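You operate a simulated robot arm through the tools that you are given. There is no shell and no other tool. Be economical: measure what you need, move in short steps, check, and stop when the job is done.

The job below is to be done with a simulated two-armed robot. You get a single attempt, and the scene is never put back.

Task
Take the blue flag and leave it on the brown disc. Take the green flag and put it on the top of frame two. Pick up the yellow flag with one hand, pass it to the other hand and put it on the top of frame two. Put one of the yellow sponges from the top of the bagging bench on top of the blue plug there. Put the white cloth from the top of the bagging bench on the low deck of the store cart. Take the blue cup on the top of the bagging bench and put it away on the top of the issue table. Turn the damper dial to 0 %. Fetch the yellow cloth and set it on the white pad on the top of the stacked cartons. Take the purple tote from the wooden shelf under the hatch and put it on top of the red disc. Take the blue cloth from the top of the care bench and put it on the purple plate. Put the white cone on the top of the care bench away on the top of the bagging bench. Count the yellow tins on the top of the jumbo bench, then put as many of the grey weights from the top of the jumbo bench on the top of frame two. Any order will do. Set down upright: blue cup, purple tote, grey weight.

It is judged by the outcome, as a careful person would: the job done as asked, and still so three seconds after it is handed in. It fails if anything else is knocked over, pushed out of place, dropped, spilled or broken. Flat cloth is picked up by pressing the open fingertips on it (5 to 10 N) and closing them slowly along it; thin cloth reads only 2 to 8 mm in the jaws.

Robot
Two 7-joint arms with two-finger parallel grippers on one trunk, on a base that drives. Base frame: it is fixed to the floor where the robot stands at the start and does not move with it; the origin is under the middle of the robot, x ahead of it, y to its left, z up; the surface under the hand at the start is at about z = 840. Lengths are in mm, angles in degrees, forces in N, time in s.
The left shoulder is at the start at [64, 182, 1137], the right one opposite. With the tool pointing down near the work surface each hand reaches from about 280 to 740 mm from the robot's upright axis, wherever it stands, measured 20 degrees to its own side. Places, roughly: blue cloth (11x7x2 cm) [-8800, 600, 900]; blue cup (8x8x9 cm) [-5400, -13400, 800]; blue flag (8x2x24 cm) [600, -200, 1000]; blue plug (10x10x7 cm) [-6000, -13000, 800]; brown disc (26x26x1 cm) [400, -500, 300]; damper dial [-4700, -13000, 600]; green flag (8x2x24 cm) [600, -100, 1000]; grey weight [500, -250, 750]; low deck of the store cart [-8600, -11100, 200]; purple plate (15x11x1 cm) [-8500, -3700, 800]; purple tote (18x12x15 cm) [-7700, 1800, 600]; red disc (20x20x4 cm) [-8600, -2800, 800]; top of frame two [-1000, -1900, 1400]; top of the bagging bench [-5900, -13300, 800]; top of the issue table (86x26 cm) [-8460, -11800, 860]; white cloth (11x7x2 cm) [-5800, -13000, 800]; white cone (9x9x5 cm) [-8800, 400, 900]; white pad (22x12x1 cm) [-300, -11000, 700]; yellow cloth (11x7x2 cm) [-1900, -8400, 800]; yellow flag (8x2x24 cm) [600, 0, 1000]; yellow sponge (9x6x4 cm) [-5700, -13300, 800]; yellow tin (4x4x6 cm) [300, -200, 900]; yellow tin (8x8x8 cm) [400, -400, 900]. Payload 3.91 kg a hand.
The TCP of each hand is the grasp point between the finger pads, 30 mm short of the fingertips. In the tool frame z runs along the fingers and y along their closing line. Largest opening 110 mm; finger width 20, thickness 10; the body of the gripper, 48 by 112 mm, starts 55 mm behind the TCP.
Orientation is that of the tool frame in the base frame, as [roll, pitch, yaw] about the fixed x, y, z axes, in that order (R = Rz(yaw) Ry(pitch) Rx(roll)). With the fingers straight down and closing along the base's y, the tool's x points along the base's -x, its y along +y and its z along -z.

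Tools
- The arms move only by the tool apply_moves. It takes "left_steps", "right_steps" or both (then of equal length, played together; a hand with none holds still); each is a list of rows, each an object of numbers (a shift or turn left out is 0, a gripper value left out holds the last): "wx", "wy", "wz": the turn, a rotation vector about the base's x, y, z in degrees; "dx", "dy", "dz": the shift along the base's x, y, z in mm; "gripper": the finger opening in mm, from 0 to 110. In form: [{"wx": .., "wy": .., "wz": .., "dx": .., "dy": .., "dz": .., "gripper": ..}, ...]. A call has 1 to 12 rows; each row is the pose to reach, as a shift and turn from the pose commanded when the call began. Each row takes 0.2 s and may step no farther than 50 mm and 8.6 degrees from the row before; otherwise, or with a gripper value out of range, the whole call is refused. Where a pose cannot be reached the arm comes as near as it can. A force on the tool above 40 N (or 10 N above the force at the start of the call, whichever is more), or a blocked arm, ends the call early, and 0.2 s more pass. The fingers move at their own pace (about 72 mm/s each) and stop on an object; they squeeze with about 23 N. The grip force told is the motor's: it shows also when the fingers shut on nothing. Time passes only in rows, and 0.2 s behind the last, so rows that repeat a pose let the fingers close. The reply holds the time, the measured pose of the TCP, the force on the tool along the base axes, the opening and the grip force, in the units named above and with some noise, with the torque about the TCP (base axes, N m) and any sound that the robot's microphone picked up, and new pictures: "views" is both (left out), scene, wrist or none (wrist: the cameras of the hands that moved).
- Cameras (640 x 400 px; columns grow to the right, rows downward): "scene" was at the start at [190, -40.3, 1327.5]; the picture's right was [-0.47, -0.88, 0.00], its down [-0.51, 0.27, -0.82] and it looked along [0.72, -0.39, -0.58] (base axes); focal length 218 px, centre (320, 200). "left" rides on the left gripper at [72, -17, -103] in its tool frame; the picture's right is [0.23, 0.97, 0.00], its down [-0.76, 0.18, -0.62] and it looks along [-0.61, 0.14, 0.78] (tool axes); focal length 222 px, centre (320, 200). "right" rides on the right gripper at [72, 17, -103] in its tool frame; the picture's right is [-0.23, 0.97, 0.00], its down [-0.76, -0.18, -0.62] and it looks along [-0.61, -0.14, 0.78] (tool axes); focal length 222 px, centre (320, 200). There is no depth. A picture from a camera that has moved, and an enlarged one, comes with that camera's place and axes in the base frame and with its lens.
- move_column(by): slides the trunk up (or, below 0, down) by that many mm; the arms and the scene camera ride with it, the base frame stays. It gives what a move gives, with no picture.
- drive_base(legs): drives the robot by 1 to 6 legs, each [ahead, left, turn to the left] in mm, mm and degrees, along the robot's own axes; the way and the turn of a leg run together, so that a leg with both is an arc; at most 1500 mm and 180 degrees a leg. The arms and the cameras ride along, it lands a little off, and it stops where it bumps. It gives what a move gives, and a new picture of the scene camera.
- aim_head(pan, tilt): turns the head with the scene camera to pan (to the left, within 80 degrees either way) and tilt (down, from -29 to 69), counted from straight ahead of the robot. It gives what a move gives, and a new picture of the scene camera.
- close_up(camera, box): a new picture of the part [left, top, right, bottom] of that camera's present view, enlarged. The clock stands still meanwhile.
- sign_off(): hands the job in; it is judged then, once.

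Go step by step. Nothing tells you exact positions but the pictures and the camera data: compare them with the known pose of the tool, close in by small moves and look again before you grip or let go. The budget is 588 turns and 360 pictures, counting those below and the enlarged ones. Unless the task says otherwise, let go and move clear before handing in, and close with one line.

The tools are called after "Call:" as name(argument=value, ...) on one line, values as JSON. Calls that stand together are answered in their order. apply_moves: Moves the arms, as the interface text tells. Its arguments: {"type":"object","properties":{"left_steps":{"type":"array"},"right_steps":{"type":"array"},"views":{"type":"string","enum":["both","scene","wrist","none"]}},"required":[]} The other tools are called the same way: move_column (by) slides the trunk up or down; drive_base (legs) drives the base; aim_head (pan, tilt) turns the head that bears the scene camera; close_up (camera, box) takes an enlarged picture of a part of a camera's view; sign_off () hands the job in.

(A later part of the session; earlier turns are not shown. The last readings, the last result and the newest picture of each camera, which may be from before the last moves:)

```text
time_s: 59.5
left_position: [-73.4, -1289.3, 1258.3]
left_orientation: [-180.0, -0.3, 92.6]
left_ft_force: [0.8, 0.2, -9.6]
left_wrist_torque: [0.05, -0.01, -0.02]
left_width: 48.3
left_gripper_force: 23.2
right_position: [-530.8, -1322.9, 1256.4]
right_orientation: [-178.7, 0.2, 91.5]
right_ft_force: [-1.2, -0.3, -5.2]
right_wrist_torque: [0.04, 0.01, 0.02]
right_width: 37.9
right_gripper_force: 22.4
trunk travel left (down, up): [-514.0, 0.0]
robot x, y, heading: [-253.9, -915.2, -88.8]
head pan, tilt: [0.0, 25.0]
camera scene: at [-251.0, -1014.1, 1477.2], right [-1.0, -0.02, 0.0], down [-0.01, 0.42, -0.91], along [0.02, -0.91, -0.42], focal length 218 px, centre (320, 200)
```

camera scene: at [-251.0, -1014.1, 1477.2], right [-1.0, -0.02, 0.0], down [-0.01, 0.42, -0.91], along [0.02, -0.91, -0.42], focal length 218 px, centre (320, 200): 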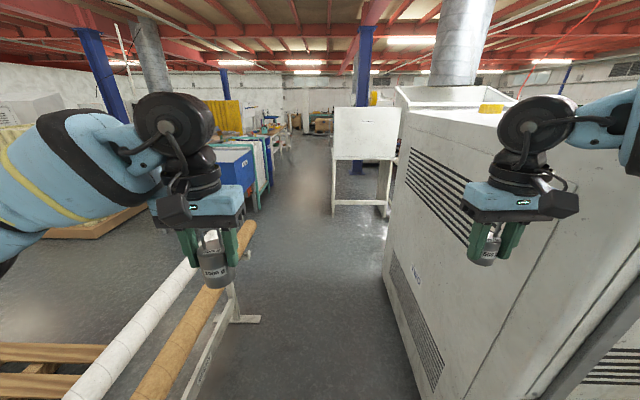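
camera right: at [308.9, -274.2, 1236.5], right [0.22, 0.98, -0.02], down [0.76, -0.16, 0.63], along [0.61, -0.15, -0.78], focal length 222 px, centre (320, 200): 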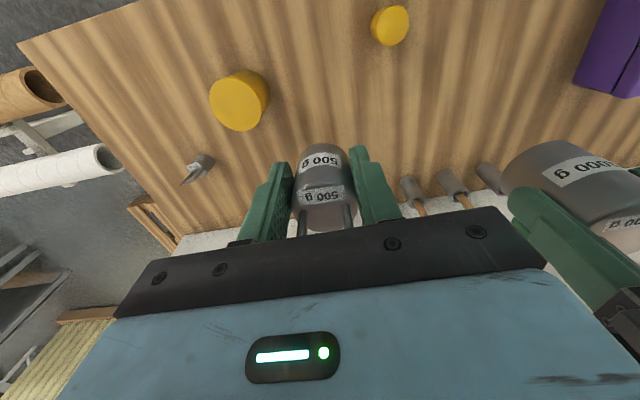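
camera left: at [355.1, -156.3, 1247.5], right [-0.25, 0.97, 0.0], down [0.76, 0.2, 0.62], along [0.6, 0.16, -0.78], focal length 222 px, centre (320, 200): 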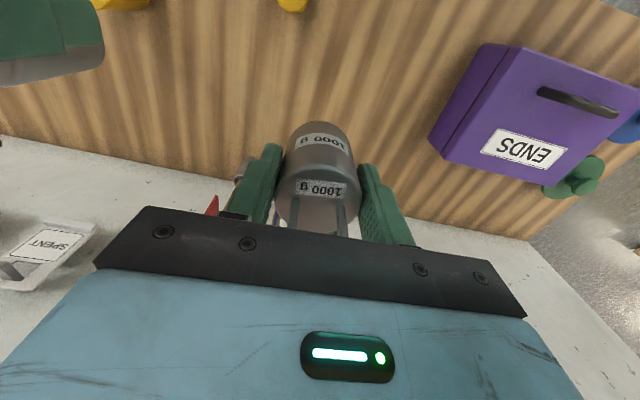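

The cabinet top is now in view with something yellow on it. I'll zoom in.

Call:
close_up(camera="scene", box=[380, 70, 600, 210])

Call:
drive_base(legs=[[880, 0, 0]])

```text
2.86 times, centred on (490, 140) of scene
camera zoom: at [-251.0, -1014.1, 1477.2], right [-1.0, -0.02, 0.0], down [-0.01, 0.42, -0.91], along [0.02, -0.91, -0.42], focal length 624 px, centre (-166, 371)
```

zoom: 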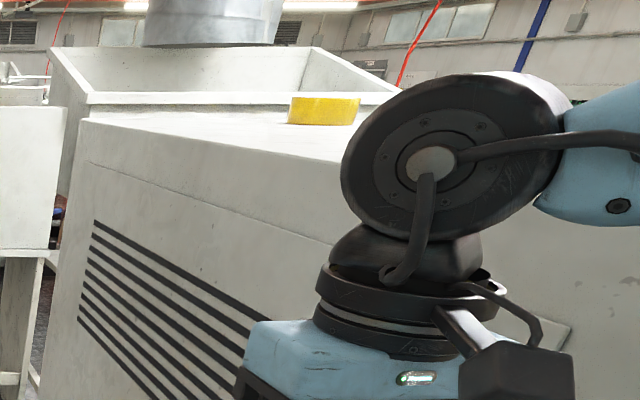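

```text
time_s: 64.2
left_position: [-51.3, -2184.5, 1258.5]
left_orientation: [-180.0, -0.3, 92.8]
left_ft_force: [0.5, -0.5, -10.8]
left_wrist_torque: [0.05, 0.01, 0.01]
left_width: 48.3
left_gripper_force: 22.9
right_position: [-509.3, -2216.7, 1256.3]
right_orientation: [-178.7, 0.1, 91.5]
right_ft_force: [0.1, -0.4, -5.4]
right_wrist_torque: [0.05, 0.0, -0.04]
right_width: 37.9
right_gripper_force: 23.6
trunk travel left (down, up): [-514.0, 0.0]
robot x, y, heading: [-233.0, -1808.0, -88.8]
head pan, tilt: [0.0, 25.0]
camera scene: at [-230.2, -1908.8, 1477.2], right [-1.0, -0.02, 0.0], down [-0.01, 0.42, -0.91], along [0.02, -0.91, -0.42], focal length 218 px, centre (320, 200)
```

scene: 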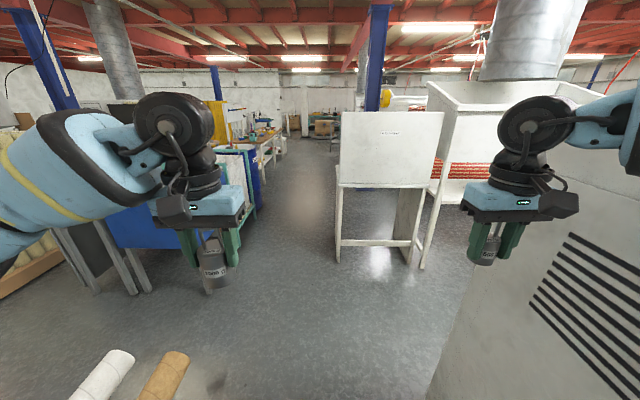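

I'll raise the hands above 1400, then turn to face the cabinet.

Call:
apply_moves(left_steps=[{"dz": 45}, {"dz": 90}, {"dz": 135}, {"dz": 180}, {"dz": 225}, {"dz": 260}, {"dz": 260}], right_steps=[{"dz": 45}, {"dz": 90}, {"dz": 135}, {"dz": 180}, {"dz": 225}, {"dz": 260}, {"dz": 260}], views="none")

Call:
drive_base(legs=[[0, 0, -90]])

```text
time_s: 65.8
left_position: [-51.6, -2185.7, 1517.6]
left_orientation: [180.0, -0.5, 92.6]
left_ft_force: [0.1, 0.5, -10.7]
left_wrist_torque: [0.09, -0.03, 0.0]
left_width: 47.6
left_gripper_force: 23.1
right_position: [-519.5, -2200.2, 1476.7]
right_orientation: [-178.8, 0.1, 91.6]
right_ft_force: [0.3, -0.7, -4.5]
right_wrist_torque: [0.1, 0.01, -0.02]
right_width: 36.0
right_gripper_force: 23.4
right hand out of reach, approached as far as the arm can: row 5, 6, 7
trunk travel left (down, up): [-514.0, 0.0]
robot x, y, heading: [-229.5, -1806.7, -88.8]
head pan, tilt: [0.0, 25.0]
```

```text
time_s: 70.0
left_position: [-601.9, -1996.1, 1517.2]
left_orientation: [-180.0, -0.3, 3.9]
left_ft_force: [0.2, 0.0, -9.4]
left_wrist_torque: [0.01, -0.03, 0.01]
left_width: 47.6
left_gripper_force: 22.8
right_position: [-626.5, -1528.3, 1478.1]
right_orientation: [-178.8, 0.1, 2.9]
right_ft_force: [-0.8, 0.5, -5.3]
right_wrist_torque: [0.04, -0.12, 0.0]
right_width: 35.8
right_gripper_force: 23.0
trunk travel left (down, up): [-514.0, 0.0]
robot x, y, heading: [-228.9, -1807.1, -177.5]
head pan, tilt: [0.0, 25.0]
camera scene: at [-333.7, -1813.0, 1477.1], right [-0.05, 1.0, 0.0], down [0.42, 0.02, -0.91], along [-0.91, -0.04, -0.42], focal length 218 px, centre (320, 200)
```

scene: 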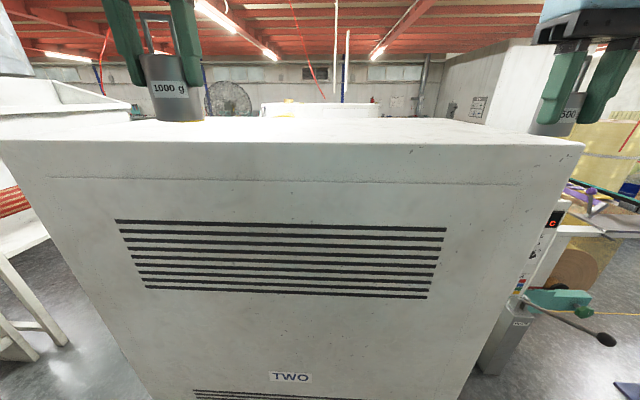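

The side reads "TWO", so this is frame two. The grip widths have crept down, so I'll check the weights in the hands.

Call:
close_up(camera="right", box=[0, 0, 640, 400])

Call:
close_up(camera="left", box=[0, 0, 640, 400])

```text
1.00 times, centred on (320, 200) of right (not enlarged: the box is as wide or as high as the picture)
camera zoom: at [-554.1, -1544.4, 1580.3], right [-0.18, -0.98, -0.02], down [-0.77, 0.13, 0.63], along [-0.62, 0.13, -0.78], focal length 222 px, centre (320, 200)
```

zoom: 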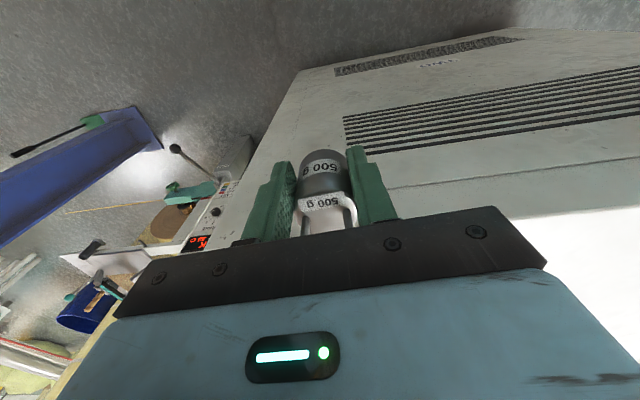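

```text
1.00 times, centred on (320, 200) of left (not enlarged: the box is as wide or as high as the picture)
camera zoom: at [-531.6, -1975.0, 1621.5], right [0.3, -0.96, 0.0], down [-0.75, -0.23, 0.62], along [-0.59, -0.18, -0.79], focal length 222 px, centre (320, 200)
```

zoom: 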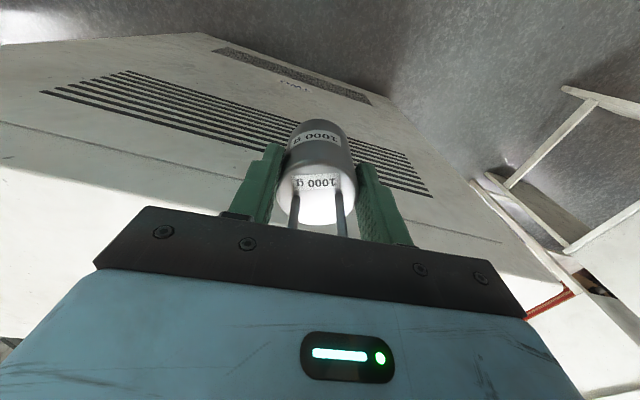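

The weights still sit firmly. I estimate the near top edge at about x -780 and the top at z about 1405. I'll drive 270 mm closer so both hands are over the top.

Call:
drive_base(legs=[[270, 0, 0]])

Call:
close_up(camera="right", box=[0, 0, 640, 400])

Call:
close_up(camera="left", box=[0, 0, 640, 400])

```text
time_s: 72.0
left_position: [-852.3, -2009.2, 1513.1]
left_orientation: [179.7, -0.8, 4.1]
left_ft_force: [-0.4, -0.1, -10.0]
left_wrist_torque: [-0.02, -0.01, 0.01]
left_width: 47.4
left_gripper_force: 22.5
right_position: [-876.0, -1540.4, 1474.8]
right_orientation: [-178.8, -0.2, 2.8]
right_ft_force: [0.0, 0.1, -5.6]
right_wrist_torque: [0.0, -0.08, 0.02]
right_width: 34.3
right_gripper_force: 22.6
trunk travel left (down, up): [-514.0, 0.0]
robot x, y, heading: [-478.3, -1824.6, -177.4]
head pan, tilt: [0.0, 25.0]
stopped in leg 1: the robot was blocked; the commanded pose is now the measured one
camera scene: at [-582.2, -1825.2, 1476.7], right [-0.05, 1.0, 0.0], down [0.42, 0.02, -0.91], along [-0.9, -0.04, -0.42], focal length 218 px, centre (320, 200)
```

scene: 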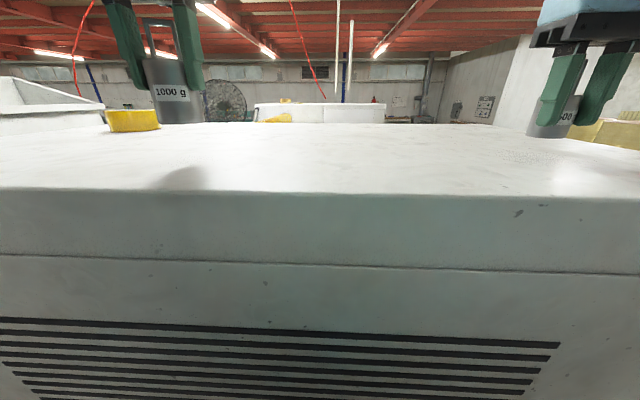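

```text
1.00 times, centred on (320, 200) of right (not enlarged: the box is as wide or as high as the picture)
camera zoom: at [-804.6, -1556.4, 1577.5], right [-0.18, -0.98, -0.02], down [-0.77, 0.13, 0.62], along [-0.61, 0.13, -0.78], focal length 222 px, centre (320, 200)
```

zoom: 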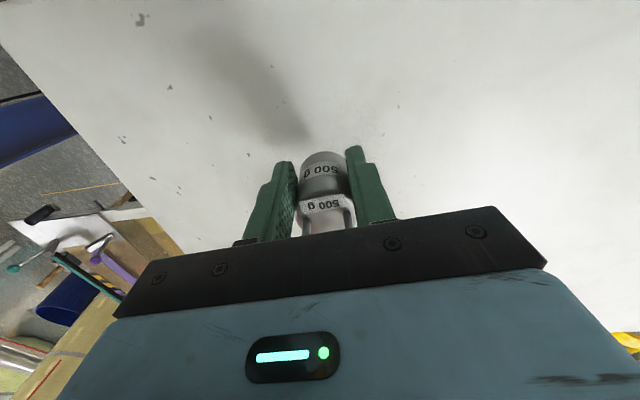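

```text
1.00 times, centred on (320, 200) of left (not enlarged: the box is as wide or as high as the picture)
camera zoom: at [-783.1, -1986.8, 1617.6], right [0.3, -0.96, 0.01], down [-0.76, -0.23, 0.61], along [-0.58, -0.19, -0.79], focal length 222 px, centre (320, 200)
```

zoom: 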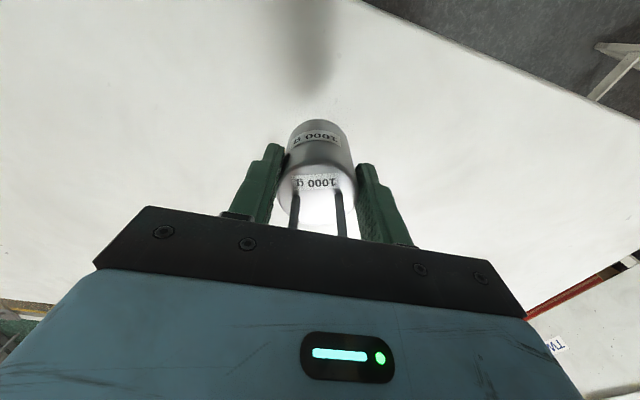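

Both hands are over the top. I'll lower the left weight until the force shows contact.

Call:
apply_moves(left_steps=[{"dz": -15}, {"dz": -30}, {"dz": -38}, {"dz": -42}, {"dz": -46}, {"dz": -50}, {"dz": -53}, {"dz": -56}, {"dz": -59}, {"dz": -62}], views="none")

Call:
apply_moves(right_steps=[{"dz": -8}, {"dz": -14}, {"dz": -18}, {"dz": -22}, {"dz": -26}, {"dz": -30}, {"dz": -33}], views="none")

```text
time_s: 74.2
left_position: [-847.3, -2008.8, 1455.3]
left_orientation: [179.9, -0.3, 4.1]
left_ft_force: [1.0, -2.1, 16.5]
left_wrist_torque: [0.37, 0.11, -0.03]
left_width: 47.4
left_gripper_force: 22.8
right_position: [-872.9, -1540.6, 1477.2]
right_orientation: [-178.8, 0.2, 2.9]
right_ft_force: [0.9, 0.2, -5.6]
right_wrist_torque: [0.0, -0.04, -0.01]
right_width: 34.3
right_gripper_force: 22.5
trunk travel left (down, up): [-514.0, 0.0]
robot x, y, heading: [-479.3, -1823.2, -177.3]
head pan, tilt: [0.0, 25.0]
```

```text
time_s: 75.8
left_position: [-847.2, -2009.5, 1455.5]
left_orientation: [179.9, -0.4, 4.1]
left_ft_force: [-1.5, -0.5, 12.0]
left_wrist_torque: [0.42, -0.05, 0.0]
left_width: 47.6
left_gripper_force: 23.0
right_position: [-871.2, -1541.0, 1445.7]
right_orientation: [-178.9, 0.4, 2.9]
right_ft_force: [1.7, 0.8, 9.8]
right_wrist_torque: [-0.25, 0.09, -0.01]
right_width: 34.2
right_gripper_force: 23.0
trunk travel left (down, up): [-514.0, 0.0]
robot x, y, heading: [-476.3, -1823.8, -177.3]
head pan, tilt: [0.0, 25.0]
```

Both weights are touching the top. I'll release and rise straight up.

Call:
apply_moves(left_steps=[{"gripper": 60, "dz": 2}, {"gripper": 85, "dz": 2}, {"gripper": 85, "dz": 2}, {"dz": 30}, {"dz": 60}], right_steps=[{"gripper": 50, "dz": 1}, {"gripper": 80, "dz": 1}, {"gripper": 80, "dz": 1}, {"dz": 20}, {"dz": 30}], views="both")

```text
time_s: 77.0
left_position: [-847.5, -2006.8, 1514.9]
left_orientation: [179.8, -0.3, 4.1]
left_ft_force: [0.1, -0.3, -0.8]
left_wrist_torque: [-0.01, 0.01, -0.02]
left_width: 84.9
left_gripper_force: 0.0
right_position: [-872.0, -1538.7, 1472.5]
right_orientation: [-178.9, 0.2, 2.9]
right_ft_force: [0.1, 0.0, 0.7]
right_wrist_torque: [-0.03, 0.04, 0.04]
right_width: 80.1
right_gripper_force: 0.1
trunk travel left (down, up): [-514.0, 0.0]
robot x, y, heading: [-478.6, -1817.5, -177.1]
head pan, tilt: [0.0, 25.0]
camera scene: at [-577.9, -1823.0, 1477.4], right [-0.05, 1.0, 0.0], down [0.42, 0.02, -0.91], along [-0.91, -0.04, -0.42], focal length 218 px, centre (320, 200)
camera right: at [-799.2, -1553.7, 1577.0], right [-0.18, -0.98, -0.02], down [-0.77, 0.13, 0.63], along [-0.62, 0.13, -0.78], focal length 222 px, centre (320, 200)
camera left: at [-777.4, -1984.5, 1619.6], right [0.3, -0.96, 0.01], down [-0.75, -0.23, 0.62], along [-0.59, -0.19, -0.78], focal length 222 px, centre (320, 200)
```

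scene: 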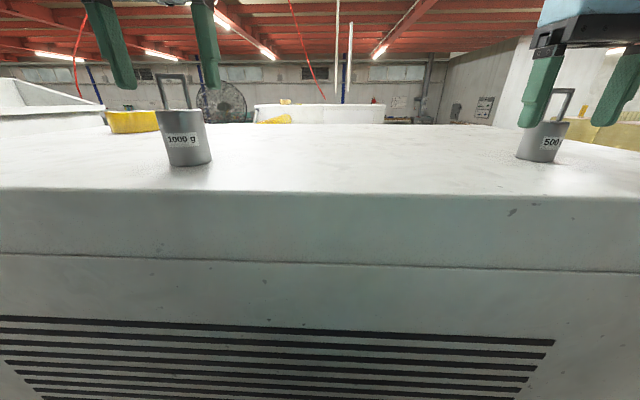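
right: 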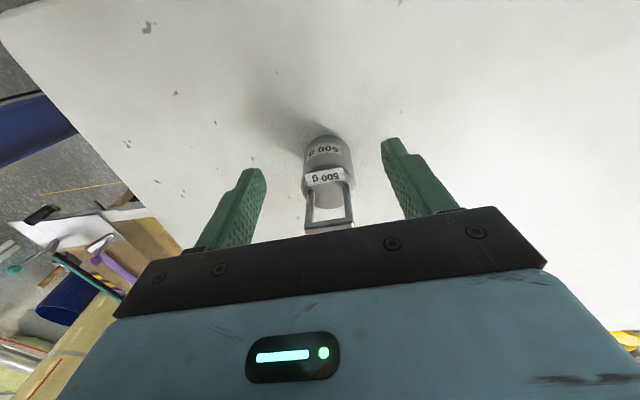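
left: 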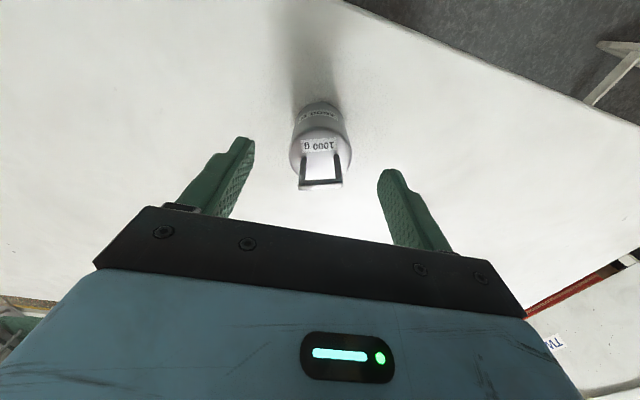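

Both weights stand upright on frame two. I'll back off and return to the bench for the flags.

Call:
drive_base(legs=[[-260, 0, 0], [0, -1500, 0], [0, -300, 0], [0, 0, 177.2]])

Call:
move_column(by=-114)

```text
time_s: 96.5
left_position: [-594.4, -317.4, 1513.5]
left_orientation: [179.9, -0.5, 27.2]
left_ft_force: [-0.2, -0.4, -0.4]
left_wrist_torque: [-0.01, 0.0, 0.03]
left_width: 84.9
left_gripper_force: 0.0
right_position: [-797.3, 109.7, 1473.4]
right_orientation: [-178.5, -0.8, 25.6]
right_ft_force: [4.7, 2.0, -1.4]
right_wrist_torque: [-0.16, 0.37, 0.04]
right_width: 80.0
right_gripper_force: 0.0
trunk travel left (down, up): [-514.0, 0.0]
robot x, y, heading: [-327.5, 3.7, -154.5]
head pan, tilt: [0.0, 25.0]
stopped in leg 4: the force on the tool passed its limit at 93 N (the readings are from after the stop); the commanded pose is now the measured one
camera scene: at [-417.3, -41.0, 1477.2], right [-0.43, 0.9, 0.0], down [0.38, 0.18, -0.91], along [-0.82, -0.39, -0.42], focal length 218 px, centre (320, 200)
```

scene: 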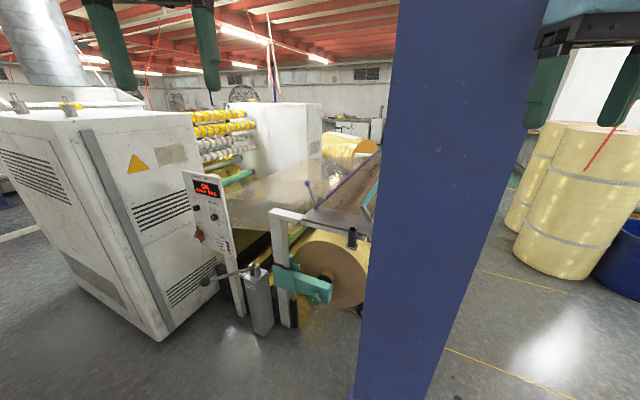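

```text
time_s: 98.0
left_position: [-674.4, -356.1, 1295.3]
left_orientation: [179.6, -14.2, 27.3]
left_ft_force: [0.5, -0.4, 0.3]
left_wrist_torque: [0.0, 0.01, 0.02]
left_width: 85.2
left_gripper_force: 0.2
right_position: [-796.5, 109.9, 1357.9]
right_orientation: [-178.3, -1.0, 25.5]
right_ft_force: [17.3, 5.1, -9.5]
right_wrist_torque: [-0.21, 1.24, 0.25]
right_width: 79.8
right_gripper_force: 0.1
trunk travel left (down, up): [-400.0, 114.0]
robot x, y, heading: [-325.7, 0.7, -154.2]
head pan, tilt: [0.0, 25.0]
```

The right hand touched the pillar. I'll move straight away from it (+x), then finish the turn.

Call:
drive_base(legs=[[-198, 96, 0]])

```text
time_s: 99.7
left_position: [-455.2, -360.6, 1295.8]
left_orientation: [179.5, -14.5, 27.5]
left_ft_force: [0.1, -0.5, 0.3]
left_wrist_torque: [0.01, 0.0, -0.01]
left_width: 84.8
left_gripper_force: 0.0
right_position: [-579.1, 106.8, 1359.5]
right_orientation: [-178.5, -0.7, 25.9]
right_ft_force: [0.4, -0.4, -0.4]
right_wrist_torque: [0.01, -0.01, -0.01]
right_width: 80.1
right_gripper_force: 0.1
trunk travel left (down, up): [-400.0, 114.0]
robot x, y, heading: [-103.6, -1.1, -153.8]
head pan, tilt: [0.0, 25.0]
camera scene: at [-292.7, -90.0, 1344.0], right [-0.44, 0.9, 0.0], down [0.38, 0.19, -0.91], along [-0.81, -0.4, -0.42], focal length 218 px, centre (320, 200)
```

scene: 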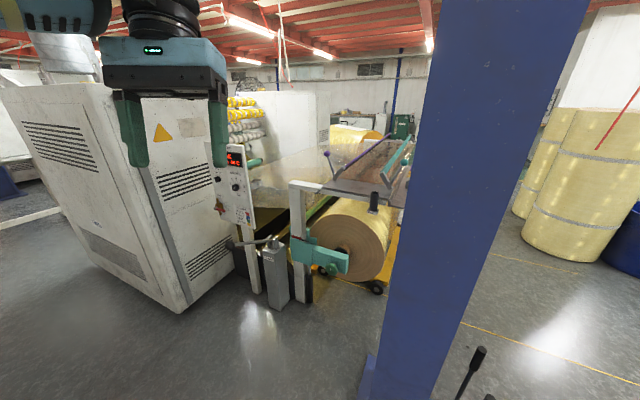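

Clear of the pillar now. I'll finish the turn to face the bench.

Call:
drive_base(legs=[[0, 0, 100], [0, 0, 53.8]])

```text
time_s: 106.7
left_position: [367.7, 165.7, 1296.7]
left_orientation: [179.5, -14.5, -179.0]
left_ft_force: [-0.3, 0.2, -0.4]
left_wrist_torque: [0.02, -0.03, -0.02]
left_width: 85.0
left_gripper_force: 0.1
right_position: [269.6, -306.3, 1359.6]
right_orientation: [-178.5, -0.7, 179.4]
right_ft_force: [-0.2, 0.2, 0.4]
right_wrist_torque: [-0.01, -0.04, -0.01]
right_width: 79.9
right_gripper_force: 0.0
trunk travel left (down, up): [-400.0, 114.0]
robot x, y, heading: [-105.2, -0.8, -0.4]
head pan, tilt: [0.0, 25.0]
camera scene: at [98.9, -1.2, 1344.0], right [-0.01, -1.0, 0.0], down [-0.42, 0.0, -0.91], along [0.91, -0.01, -0.42], focal length 218 px, centre (320, 200)
```

scene: 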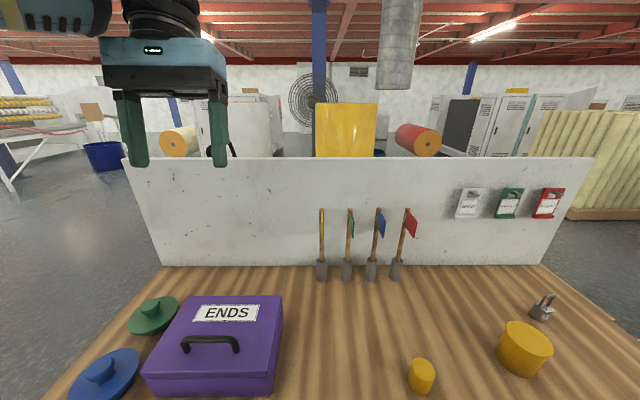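

The bench in front of the flags is clear now. I'll turn the right hand forward, pitched 20° down, in front of the blue flag.

Call:
apply_moves(right_steps=[{"wy": -7, "dx": 14, "dy": 14, "dz": -30, "gripper": 50}, {"wy": -14, "dx": 28, "dy": 28, "dz": -60}, {"wy": -21, "dx": 42, "dy": 42, "dz": -90}, {"wy": -28, "dx": 56, "dy": 56, "dz": -120}, {"wy": -35, "dx": 70, "dy": 70, "dz": -150}, {"wy": -42, "dx": 84, "dy": 84, "dz": -180}, {"wy": -49, "dx": 98, "dy": 98, "dz": -210}, {"wy": -56, "dx": 112, "dy": 112, "dz": -240}, {"wy": -63, "dx": 126, "dy": 126, "dz": -270}, {"wy": -70, "dx": 140, "dy": 143, "dz": -300}, {"wy": -70, "dx": 140, "dy": 143, "dz": -300}], views="both")

```text
time_s: 109.1
left_position: [365.9, 165.4, 1296.3]
left_orientation: [179.6, -14.4, -178.9]
left_ft_force: [-0.8, 0.4, 0.6]
left_wrist_torque: [0.0, -0.01, -0.01]
left_width: 85.1
left_gripper_force: 0.1
right_position: [410.9, -162.7, 1059.8]
right_orientation: [179.6, 69.5, 178.1]
right_ft_force: [0.0, 0.6, -0.1]
right_wrist_torque: [-0.01, -0.01, -0.02]
right_width: 50.1
right_gripper_force: 0.0
trunk travel left (down, up): [-400.0, 114.0]
robot x, y, heading: [-105.8, -1.9, -0.2]
head pan, tilt: [0.0, 25.0]
camera scene: at [97.8, -1.2, 1344.3], right [-0.01, -1.0, 0.0], down [-0.42, 0.0, -0.91], along [0.91, -0.01, -0.42], focal length 218 px, centre (320, 200)
camera right: at [287.6, -141.7, 1028.5], right [0.11, 0.97, 0.22], down [-0.32, -0.17, 0.93], along [0.94, -0.17, 0.29], focal length 222 px, centre (320, 200)
```

scene: 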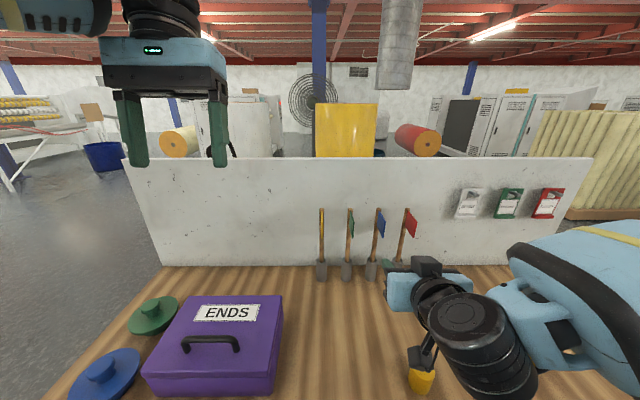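
right: 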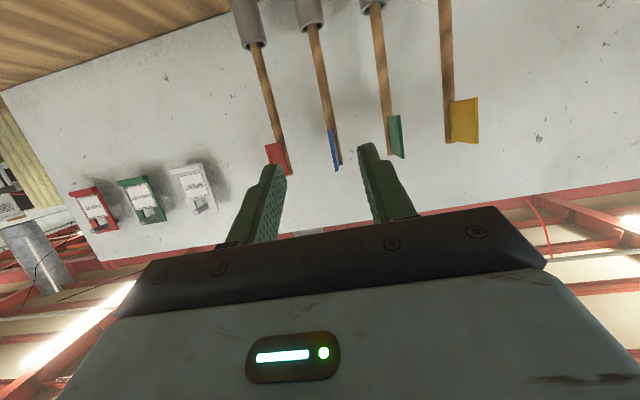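

The pole is straight ahead at about y -166. I'll lower and move partly forward, then check.

Call:
apply_moves(right_steps=[{"dz": -45, "dy": -3}, {"dz": -90, "dy": -3}, {"dz": -130, "dy": -3}, {"dz": -130, "dx": 45, "dy": -3}, {"dz": -130, "dx": 90, "dy": -3}, {"dz": -130, "dx": 135, "dy": -3}], views="both")

```text
time_s: 110.5
left_position: [371.1, 165.3, 1294.7]
left_orientation: [179.5, -14.6, -179.0]
left_ft_force: [0.3, -0.5, 0.1]
left_wrist_torque: [0.04, 0.05, -0.01]
left_width: 85.2
left_gripper_force: 0.0
right_position: [523.7, -171.3, 971.6]
right_orientation: [-179.9, 67.4, 178.2]
right_ft_force: [1.1, -0.7, -0.9]
right_wrist_torque: [0.02, 0.05, 0.06]
right_width: 50.0
right_gripper_force: 0.0
right hand out of reach, approached as far as the arm can: row 2, 3, 4, 5, 6
trunk travel left (down, up): [-400.0, 114.0]
robot x, y, heading: [-101.9, -0.5, -0.3]
head pan, tilt: [0.0, 25.0]
camera scene: at [101.9, -1.4, 1343.5], right [-0.01, -1.0, 0.0], down [-0.42, 0.0, -0.91], along [0.91, -0.01, -0.42], focal length 218 px, centre (320, 200)
camera right: at [399.9, -150.7, 944.5], right [0.12, 0.97, 0.21], down [-0.29, -0.17, 0.94], along [0.95, -0.18, 0.26], focal length 222 px, centre (320, 200)
```

scene: 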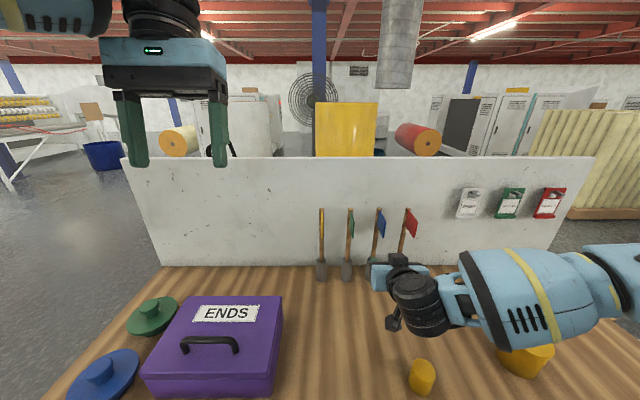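
right: 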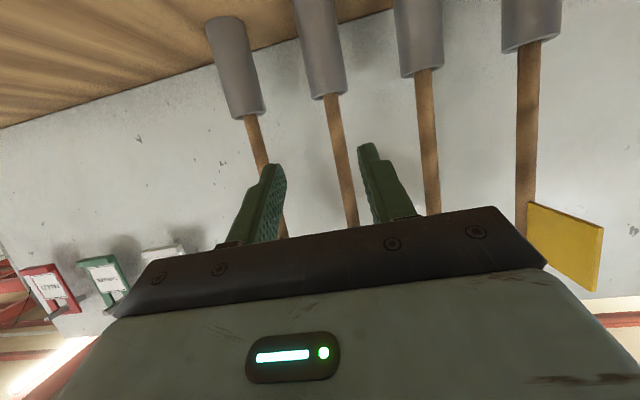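

The low forward approach isn't reachable without bringing the elbow near the tin. Instead I'll pick flags from above with one hand and hand them over in the air. First I'll retreat the right hand.

Call:
apply_moves(right_steps=[{"dx": -45}, {"dx": -90, "dz": 40}, {"dx": -110, "dz": 85}, {"dx": -125, "dz": 130, "dy": -20}, {"dx": -125, "dz": 170, "dy": -50}, {"dx": -125, "dz": 200, "dy": -90}, {"dx": -125, "dz": 200, "dy": -135}, {"dx": -125, "dz": 200, "dy": -180}, {"dx": -125, "dz": 200, "dy": -220}], left_steps=[{"wy": -3.5}, {"wy": -7}, {"wy": -10.5}, {"wy": -14}, {"wy": -14, "dz": -20}, {"wy": -14, "dz": -30}, {"wy": -14, "dz": -40}, {"wy": -14, "dz": -50}, {"wy": -14, "dz": -60}], views="none")

```text
refused: row 2 steps farther than a row can; nothing moved
```

Call:
apply_moves(right_steps=[{"dx": -40}, {"dx": -65, "dz": 35}, {"dx": -85, "dz": 75}, {"dx": -105, "dz": 115, "dy": -15}, {"dx": -125, "dz": 150, "dy": -40}, {"dx": -125, "dz": 180, "dy": -75}, {"dx": -125, "dz": 190, "dy": -120}, {"dx": -125, "dz": 200, "dy": -165}, {"dx": -125, "dz": 200, "dy": -210}], left_steps=[{"wy": -3.5}, {"wy": -7}, {"wy": -10.5}, {"wy": -14}, {"wy": -14, "dz": -20}, {"wy": -14, "dz": -30}, {"wy": -14, "dz": -40}, {"wy": -14, "dz": -50}, {"wy": -14, "dz": -60}], views="none")

```text
time_s: 112.5
left_position: [367.6, 164.3, 1234.5]
left_orientation: [179.7, -0.4, -178.9]
left_ft_force: [-0.6, -0.4, 0.1]
left_wrist_torque: [-0.01, 0.03, 0.0]
left_width: 84.8
left_gripper_force: 0.1
right_position: [401.1, -382.4, 1176.4]
right_orientation: [179.6, 69.3, 178.1]
right_ft_force: [-1.0, -0.1, 0.2]
right_wrist_torque: [-0.02, 0.02, 0.01]
right_width: 49.9
right_gripper_force: 0.1
right hand out of reach, approached as far as the arm can: row 1
trunk travel left (down, up): [-400.0, 114.0]
robot x, y, heading: [-109.2, -0.3, -0.4]
head pan, tilt: [0.0, 25.0]
```

I'll shift the base forward and to the right so the left hand can reach the blue flag from above.

Call:
drive_base(legs=[[90, -130, 0]])

Call:
apply_moves(left_steps=[{"dx": 20, "dy": -40, "gripper": 60}, {"dx": 40, "dy": -80}, {"dx": 65, "dy": -120}, {"dx": 90, "dy": -155}, {"dx": 115, "dy": -180}, {"dx": 135, "dy": -196}, {"dx": 145, "dy": -201, "dz": -30}, {"dx": 145, "dy": -201, "dz": -60}, {"dx": 145, "dy": -201, "dz": -90}], views="both")

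```text
time_s: 114.3
left_position: [457.6, 36.8, 1234.0]
left_orientation: [179.8, -0.6, -178.8]
left_ft_force: [-0.1, -0.2, -0.3]
left_wrist_torque: [0.0, 0.01, 0.01]
left_width: 84.9
left_gripper_force: 0.1
right_position: [489.9, -509.5, 1177.8]
right_orientation: [179.8, 69.3, 178.1]
right_ft_force: [0.8, -1.0, 0.1]
right_wrist_torque: [0.02, 0.01, 0.0]
right_width: 50.1
right_gripper_force: 0.0
trunk travel left (down, up): [-400.0, 114.0]
robot x, y, heading: [-18.3, -129.1, -0.5]
head pan, tilt: [0.0, 25.0]
camera scene: at [187.6, -129.3, 1344.0], right [-0.01, -1.0, 0.0], down [-0.42, 0.0, -0.91], along [0.91, -0.01, -0.42], focal length 218 px, centre (320, 200)
```

scene: 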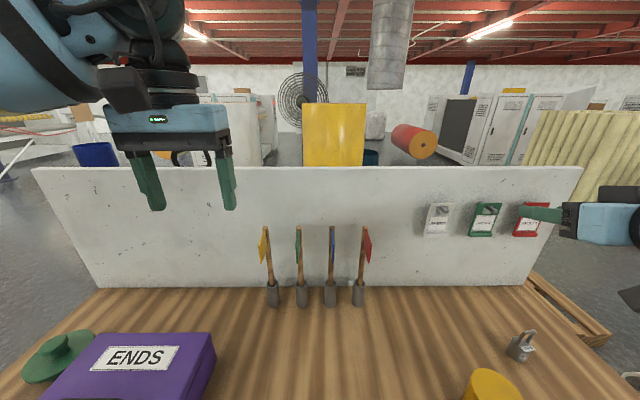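

```text
time_s: 116.0
left_position: [609.1, -64.7, 1212.1]
left_orientation: [-175.8, -0.2, -170.7]
left_ft_force: [0.2, 0.5, -0.2]
left_wrist_torque: [0.0, -0.03, -0.02]
left_width: 59.8
left_gripper_force: 0.1
left hand out of reach, approached as far as the arm can: row 5, 6, 7, 8
right_position: [491.0, -508.3, 1177.7]
right_orientation: [-180.0, 69.2, 178.4]
right_ft_force: [0.4, 0.3, 0.8]
right_wrist_torque: [0.03, 0.05, -0.02]
right_width: 50.1
right_gripper_force: 0.0
trunk travel left (down, up): [-400.0, 114.0]
robot x, y, heading: [-16.6, -131.1, -0.5]
head pan, tilt: [0.0, 25.0]
stopped in row 8 (left hand): the arm was blocked; the commanded pose is now the measured one
camera scene: at [188.6, -127.7, 1343.8], right [-0.01, -1.0, 0.0], down [-0.42, 0.0, -0.91], along [0.91, -0.01, -0.42], focal length 218 px, centre (320, 200)
camera left: at [540.3, -85.8, 1316.7], right [-0.38, 0.92, -0.07], down [0.72, 0.35, 0.6], along [0.58, 0.18, -0.79], focal length 222 px, centre (320, 200)
```

scene: 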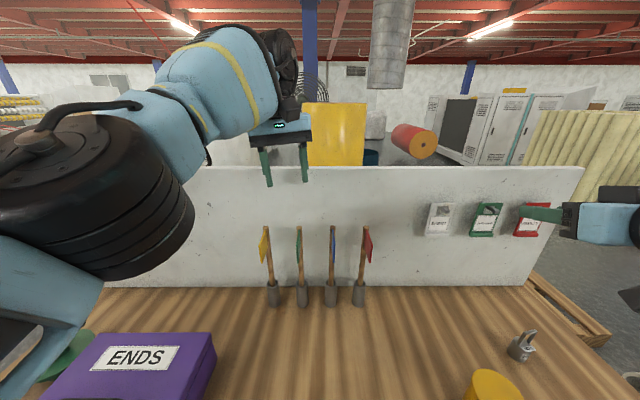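
left: 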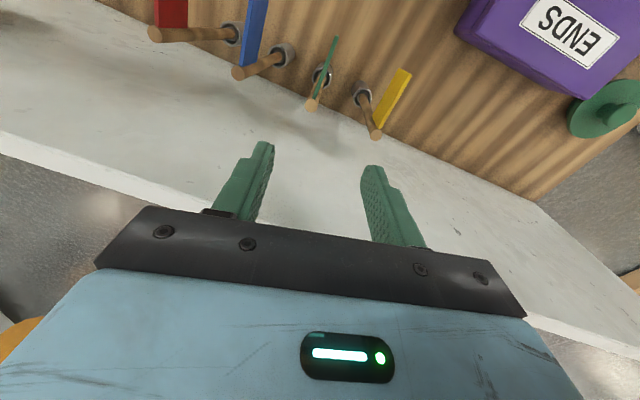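

Pole tops are at x about 607 and y -11, -87, -163 and -239. I see no hidden tin behind the box. The left arm was overreaching, so I'll pull it back, then raise the trunk and strafe right.

Call:
apply_moves(left_steps=[{"dx": -40, "wz": -4, "wx": -2}, {"dx": -80, "wz": -8, "wx": -4}, {"dx": -110, "wz": -8.5, "wx": -4}, {"dx": -130, "wz": -8.5, "wx": -4}], views="none")

Call:
move_column(by=80)

Call:
drive_base(legs=[[10, -190, 0.5]])

```text
time_s: 116.8
left_position: [612.7, -51.6, 1213.3]
left_orientation: [-169.0, -3.0, -171.4]
left_ft_force: [-0.8, 0.4, -0.8]
left_wrist_torque: [-0.01, 0.01, 0.04]
left_width: 59.9
left_gripper_force: 0.1
left hand out of reach, approached as far as the arm can: row 1, 2, 3, 4
right_position: [489.5, -509.6, 1177.9]
right_orientation: [179.9, 69.4, 178.3]
right_ft_force: [-0.5, -0.1, 0.2]
right_wrist_torque: [-0.01, 0.04, 0.02]
right_width: 49.8
right_gripper_force: 0.1
trunk travel left (down, up): [-400.0, 114.0]
robot x, y, heading: [-20.3, -126.4, -0.5]
head pan, tilt: [0.0, 25.0]
stopped in row 4 (left hand): the arm was blocked; the commanded pose is now the measured one
```

```text
time_s: 118.0
left_position: [559.1, -53.3, 1402.6]
left_orientation: [-167.4, 7.1, -171.5]
left_ft_force: [-0.8, -0.2, -0.5]
left_wrist_torque: [0.01, 0.03, -0.04]
left_width: 60.0
left_gripper_force: 0.0
right_position: [489.7, -509.3, 1255.7]
right_orientation: [179.5, 69.2, 178.0]
right_ft_force: [1.0, 0.2, 0.2]
right_wrist_torque: [0.04, -0.04, 0.03]
right_width: 50.4
right_gripper_force: 0.0
trunk travel left (down, up): [-480.0, 34.0]
robot x, y, heading: [-16.5, -129.3, -0.4]
head pan, tilt: [0.0, 25.0]
```

```text
time_s: 120.3
left_position: [566.5, -235.1, 1404.3]
left_orientation: [-167.4, 7.3, -171.0]
left_ft_force: [-1.0, -0.2, -0.4]
left_wrist_torque: [0.0, 0.01, 0.01]
left_width: 59.9
left_gripper_force: 0.1
right_position: [502.7, -691.1, 1257.8]
right_orientation: [179.8, 69.2, 178.7]
right_ft_force: [0.1, -0.2, -0.3]
right_wrist_torque: [0.0, -0.02, -0.01]
right_width: 50.1
right_gripper_force: 0.1
trunk travel left (down, up): [-480.0, 34.0]
robot x, y, heading: [-8.5, -316.5, 0.3]
head pan, tilt: [0.0, 25.0]
camera scene: at [137.8, -314.9, 1441.5], right [0.0, -1.0, 0.0], down [-0.42, 0.0, -0.91], along [0.91, 0.0, -0.42], focal length 218 px, centre (320, 200)
```

scene: 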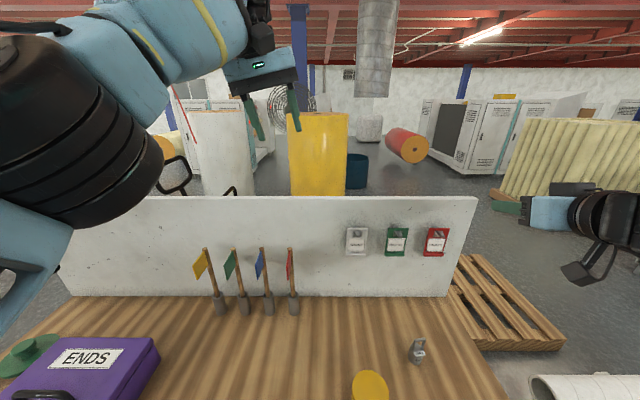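

I'll bring the left arm back to a comfortable pose and straighten it.

Call:
apply_moves(left_steps=[{"dx": -35, "dz": -20, "wx": -2, "wy": 1, "wz": -1.5}, {"dx": -70, "dz": -40, "wx": -4, "wy": 2, "wz": -3}, {"dx": -105, "dz": -60, "wx": -6, "wy": 3.5, "wz": -4.5}, {"dx": -135, "dz": -85, "wx": -8, "wy": 5, "wz": -6}, {"dx": -150, "dz": -115, "wx": -10, "wy": 6, "wz": -7.5}, {"dx": -150, "dz": -150, "wx": -12, "wy": 7, "wz": -8.5}, {"dx": -150, "dz": -160, "wx": -12, "wy": 7, "wz": -8.5}], views="none")

```text
time_s: 122.1
left_position: [568.7, -300.9, 1364.9]
left_orientation: [-153.6, -1.2, -175.0]
left_ft_force: [0.4, -0.2, 0.0]
left_wrist_torque: [-0.04, 0.05, 0.01]
left_width: 59.9
left_gripper_force: 0.1
left hand out of reach, approached as far as the arm can: row 1, 2, 3, 4, 5, 6, 7
right_position: [503.0, -691.6, 1258.1]
right_orientation: [179.7, 69.4, 178.6]
right_ft_force: [0.2, 0.2, 0.1]
right_wrist_torque: [0.02, -0.01, -0.02]
right_width: 50.0
right_gripper_force: 0.0
trunk travel left (down, up): [-480.0, 34.0]
robot x, y, heading: [-7.1, -316.5, -0.1]
head pan, tilt: [0.0, 25.0]
stopped in row 7 (left hand): the arm was blocked; the commanded pose is now the measured one
```

The left arm seems caught against a limit, so I'll try moving it out to the left.

Call:
apply_moves(left_steps=[{"dy": 30}, {"dy": 60}, {"dy": 90}, {"dy": 120}, {"dy": 150}, {"dy": 180}, {"dy": 200}], views="scene")

```text
time_s: 123.7
left_position: [582.3, -104.1, 1374.7]
left_orientation: [-154.1, -0.1, -175.5]
left_ft_force: [0.1, 0.8, -0.9]
left_wrist_torque: [-0.02, -0.01, -0.01]
left_width: 59.9
left_gripper_force: 0.1
left hand out of reach, approached as far as the arm can: row 1, 2, 3, 4, 5, 6, 7
right_position: [500.3, -690.2, 1259.0]
right_orientation: [-179.9, 69.4, 179.0]
right_ft_force: [-0.2, 0.4, 0.9]
right_wrist_torque: [-0.02, 0.04, -0.04]
right_width: 49.8
right_gripper_force: 0.1
trunk travel left (down, up): [-480.0, 34.0]
robot x, y, heading: [-5.5, -316.3, 0.0]
head pan, tilt: [0.0, 25.0]
camera scene: at [136.2, -313.0, 1441.8], right [0.0, -1.0, 0.0], down [-0.42, 0.0, -0.91], along [0.91, 0.0, -0.42], focal length 218 px, centre (320, 200)
```

scene: 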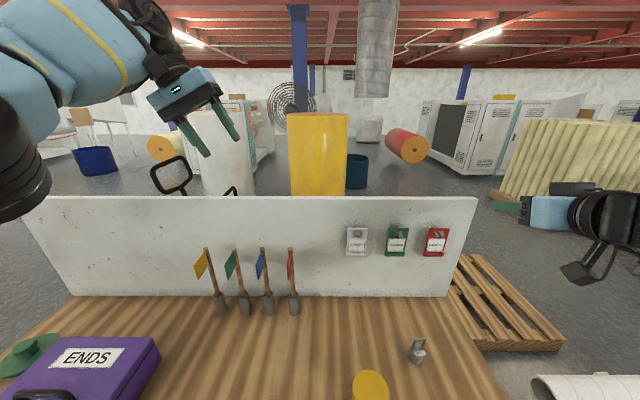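

I had the roll correction the wrong way round. I'll fix it while retracting.

Call:
apply_moves(left_steps=[{"dx": -30, "wx": 4}, {"dx": -60, "wx": 8, "wz": -1}, {"dx": -90, "wx": 12, "wz": -2}, {"dx": -120, "wx": 16, "wz": -3}, {"dx": -150, "wx": 20, "wz": -4}, {"dx": -180, "wx": 24, "wz": -4}, {"dx": -200, "wx": 26, "wz": -4}], views="none")

```text
time_s: 125.3
left_position: [367.1, -105.4, 1363.6]
left_orientation: [-179.7, 0.5, -179.0]
left_ft_force: [0.3, 0.6, -0.3]
left_wrist_torque: [-0.01, -0.03, -0.01]
left_width: 60.2
left_gripper_force: 0.0
right_position: [503.0, -692.1, 1258.7]
right_orientation: [179.8, 69.2, 178.5]
right_ft_force: [0.1, -0.2, 0.0]
right_wrist_torque: [0.01, 0.03, 0.01]
right_width: 50.2
right_gripper_force: 0.0
trunk travel left (down, up): [-480.0, 34.0]
robot x, y, heading: [-5.0, -316.6, 0.2]
head pan, tilt: [0.0, 25.0]
```

The left hand is good again. I'll lower it, then move out above the blue pole.

Call:
apply_moves(left_steps=[{"dz": -45}, {"dz": -90, "dy": -10}, {"dz": -135, "dx": 15, "dy": -20}, {"dz": -180, "dx": 30, "dy": -35}, {"dz": -220, "dx": 50, "dy": -50}, {"dz": -230, "dx": 95, "dy": -58}, {"dz": -230, "dx": 140, "dy": -58}, {"dz": -230, "dx": 185, "dy": -58}, {"dz": -230, "dx": 225, "dy": -58}, {"dz": -230, "dx": 240, "dy": -58}], views="wrist")

```text
time_s: 127.5
left_position: [609.2, -162.8, 1134.2]
left_orientation: [-179.7, 0.5, -179.2]
left_ft_force: [-0.5, -1.0, 0.7]
left_wrist_torque: [-0.01, 0.01, 0.0]
left_width: 60.1
left_gripper_force: 0.1
right_position: [502.7, -693.1, 1257.0]
right_orientation: [179.9, 69.3, 178.7]
right_ft_force: [-0.9, -0.7, -0.3]
right_wrist_torque: [0.01, 0.03, 0.01]
right_width: 49.9
right_gripper_force: 0.0
trunk travel left (down, up): [-480.0, 34.0]
robot x, y, heading: [-7.4, -314.4, -0.1]
head pan, tilt: [0.0, 25.0]
camera left: at [535.3, -180.3, 1237.3], right [-0.24, 0.97, -0.01], down [0.75, 0.19, 0.63], along [0.61, 0.15, -0.78], focal length 222 px, centre (320, 200)
```

left: 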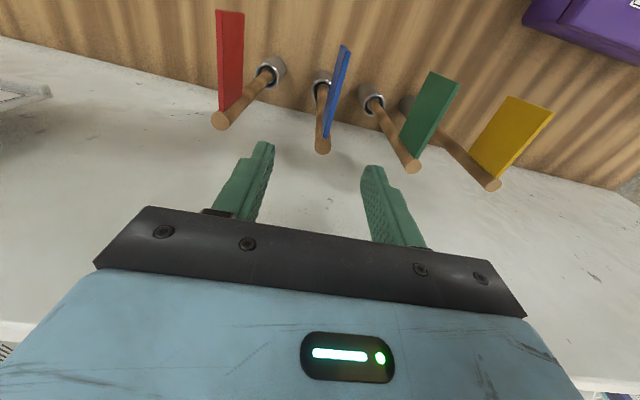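

The blue pole top is centred between the fingers. I'll lower onto it, close and check.

Call:
apply_moves(left_steps=[{"dz": -35, "dy": 2, "dx": 1}, {"dz": -70, "dy": 2, "dx": 1}, {"dz": -94, "dy": 2, "dx": 1}, {"dz": -94, "dy": 2, "dx": 1, "gripper": 5}, {"dz": -94, "dy": 2, "dx": 1, "gripper": 5}, {"dz": -94, "dy": 2, "dx": 1, "gripper": 5}, {"dz": -94, "dy": 2, "dx": 1, "gripper": 5}], views="wrist")

```text
time_s: 129.1
left_position: [608.1, -160.1, 1041.6]
left_orientation: [-179.6, 0.4, -179.2]
left_ft_force: [-0.3, -0.1, 0.4]
left_wrist_torque: [-0.01, 0.0, -0.03]
left_width: 12.2
left_gripper_force: 22.7
right_position: [501.7, -691.9, 1258.7]
right_orientation: [179.9, 69.3, 178.7]
right_ft_force: [0.4, 0.1, 0.0]
right_wrist_torque: [-0.02, 0.01, -0.02]
right_width: 50.3
right_gripper_force: 0.2
trunk travel left (down, up): [-480.0, 34.0]
robot x, y, heading: [-7.7, -316.9, -0.2]
head pan, tilt: [0.0, 25.0]
camera left: at [535.4, -178.0, 1143.8], right [-0.24, 0.97, -0.01], down [0.75, 0.19, 0.63], along [0.61, 0.15, -0.78], focal length 222 px, centre (320, 200)
```

left: 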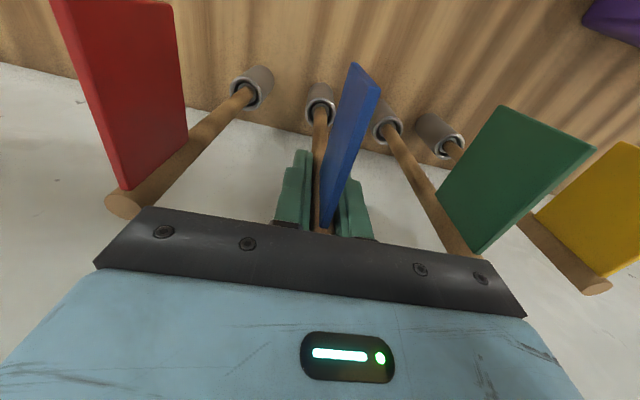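

The pole is gripped. I'll lift it straight out of its socket.

Call:
apply_moves(left_steps=[{"dz": 20}, {"dz": 45}, {"dz": 70}, {"dz": 95}, {"dz": 120}, {"dz": 140}, {"dz": 140, "dx": -40}, {"dz": 140, "dx": -80}, {"dz": 140, "dx": -120}], views="both")

```text
time_s: 131.1
left_position: [488.8, -159.8, 1179.4]
left_orientation: [-179.5, 0.4, -179.1]
left_ft_force: [-0.3, -0.4, 0.2]
left_wrist_torque: [-0.02, 0.0, -0.02]
left_width: 12.0
left_gripper_force: 23.0
right_position: [501.9, -692.0, 1258.9]
right_orientation: [179.9, 69.3, 178.7]
right_ft_force: [0.6, 0.6, -0.3]
right_wrist_torque: [0.01, 0.01, -0.02]
right_width: 50.1
right_gripper_force: 0.1
trunk travel left (down, up): [-480.0, 34.0]
robot x, y, heading: [-9.4, -315.5, -0.1]
head pan, tilt: [0.0, 25.0]
camera scene: at [137.0, -314.6, 1441.6], right [0.0, -1.0, 0.0], down [-0.42, 0.0, -0.91], along [0.91, 0.0, -0.42], focal length 218 px, centre (320, 200)
camera left: at [415.9, -178.0, 1282.4], right [-0.24, 0.97, -0.01], down [0.75, 0.19, 0.63], along [0.61, 0.15, -0.78], focal length 222 px, centre (320, 200)
```

scene: 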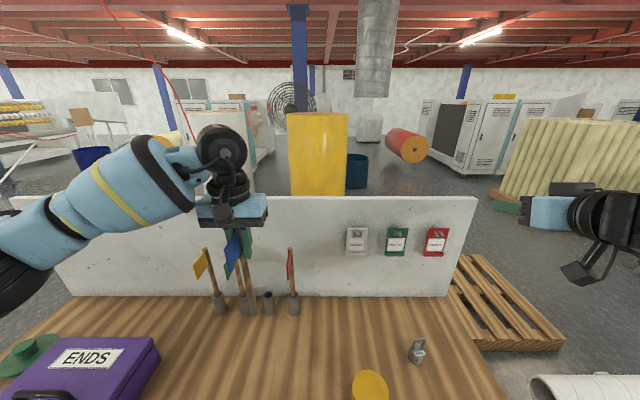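
left: 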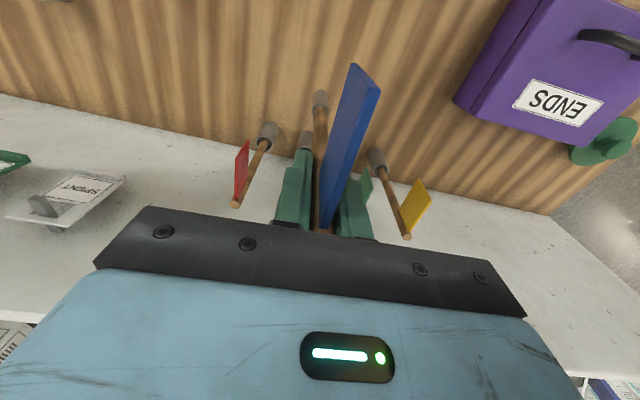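

The flag is clear. I'll carry it to an open spot in the middle and yaw the hand 90° so the flag will lie flat after the handover.

Call:
apply_moves(left_steps=[{"dy": -30, "dz": 10, "wz": -8}, {"dy": -60, "dz": 20, "wz": -16}, {"dy": -90, "dz": 20, "wz": -24}, {"dy": -120, "dz": 20, "wz": -32}, {"dy": -150, "dz": 20, "wz": -40}, {"dy": -180, "dz": 20, "wz": -48}, {"dy": -210, "dz": 20, "wz": -56}, {"dy": -240, "dz": 20, "wz": -64}, {"dy": -250, "dz": 20, "wz": -72}, {"dy": -250, "dz": 20, "wz": -80}, {"dy": -250, "dz": 20, "wz": -87}], views="none")

```text
time_s: 133.5
left_position: [445.4, -384.5, 1172.3]
left_orientation: [-179.5, 0.2, 110.7]
left_ft_force: [-0.2, -0.7, -0.2]
left_wrist_torque: [0.0, -0.02, -0.05]
left_width: 12.0
left_gripper_force: 22.7
left hand out of reach, approached as far as the arm can: row 8, 9, 10, 11
right_position: [502.9, -691.7, 1258.7]
right_orientation: [179.8, 69.2, 178.8]
right_ft_force: [-0.2, 0.1, -0.9]
right_wrist_torque: [0.01, 0.02, 0.03]
right_width: 50.0
right_gripper_force: 0.0
trunk travel left (down, up): [-480.0, 34.0]
robot x, y, heading: [-5.6, -316.0, -0.2]
head pan, tilt: [0.0, 25.0]
```

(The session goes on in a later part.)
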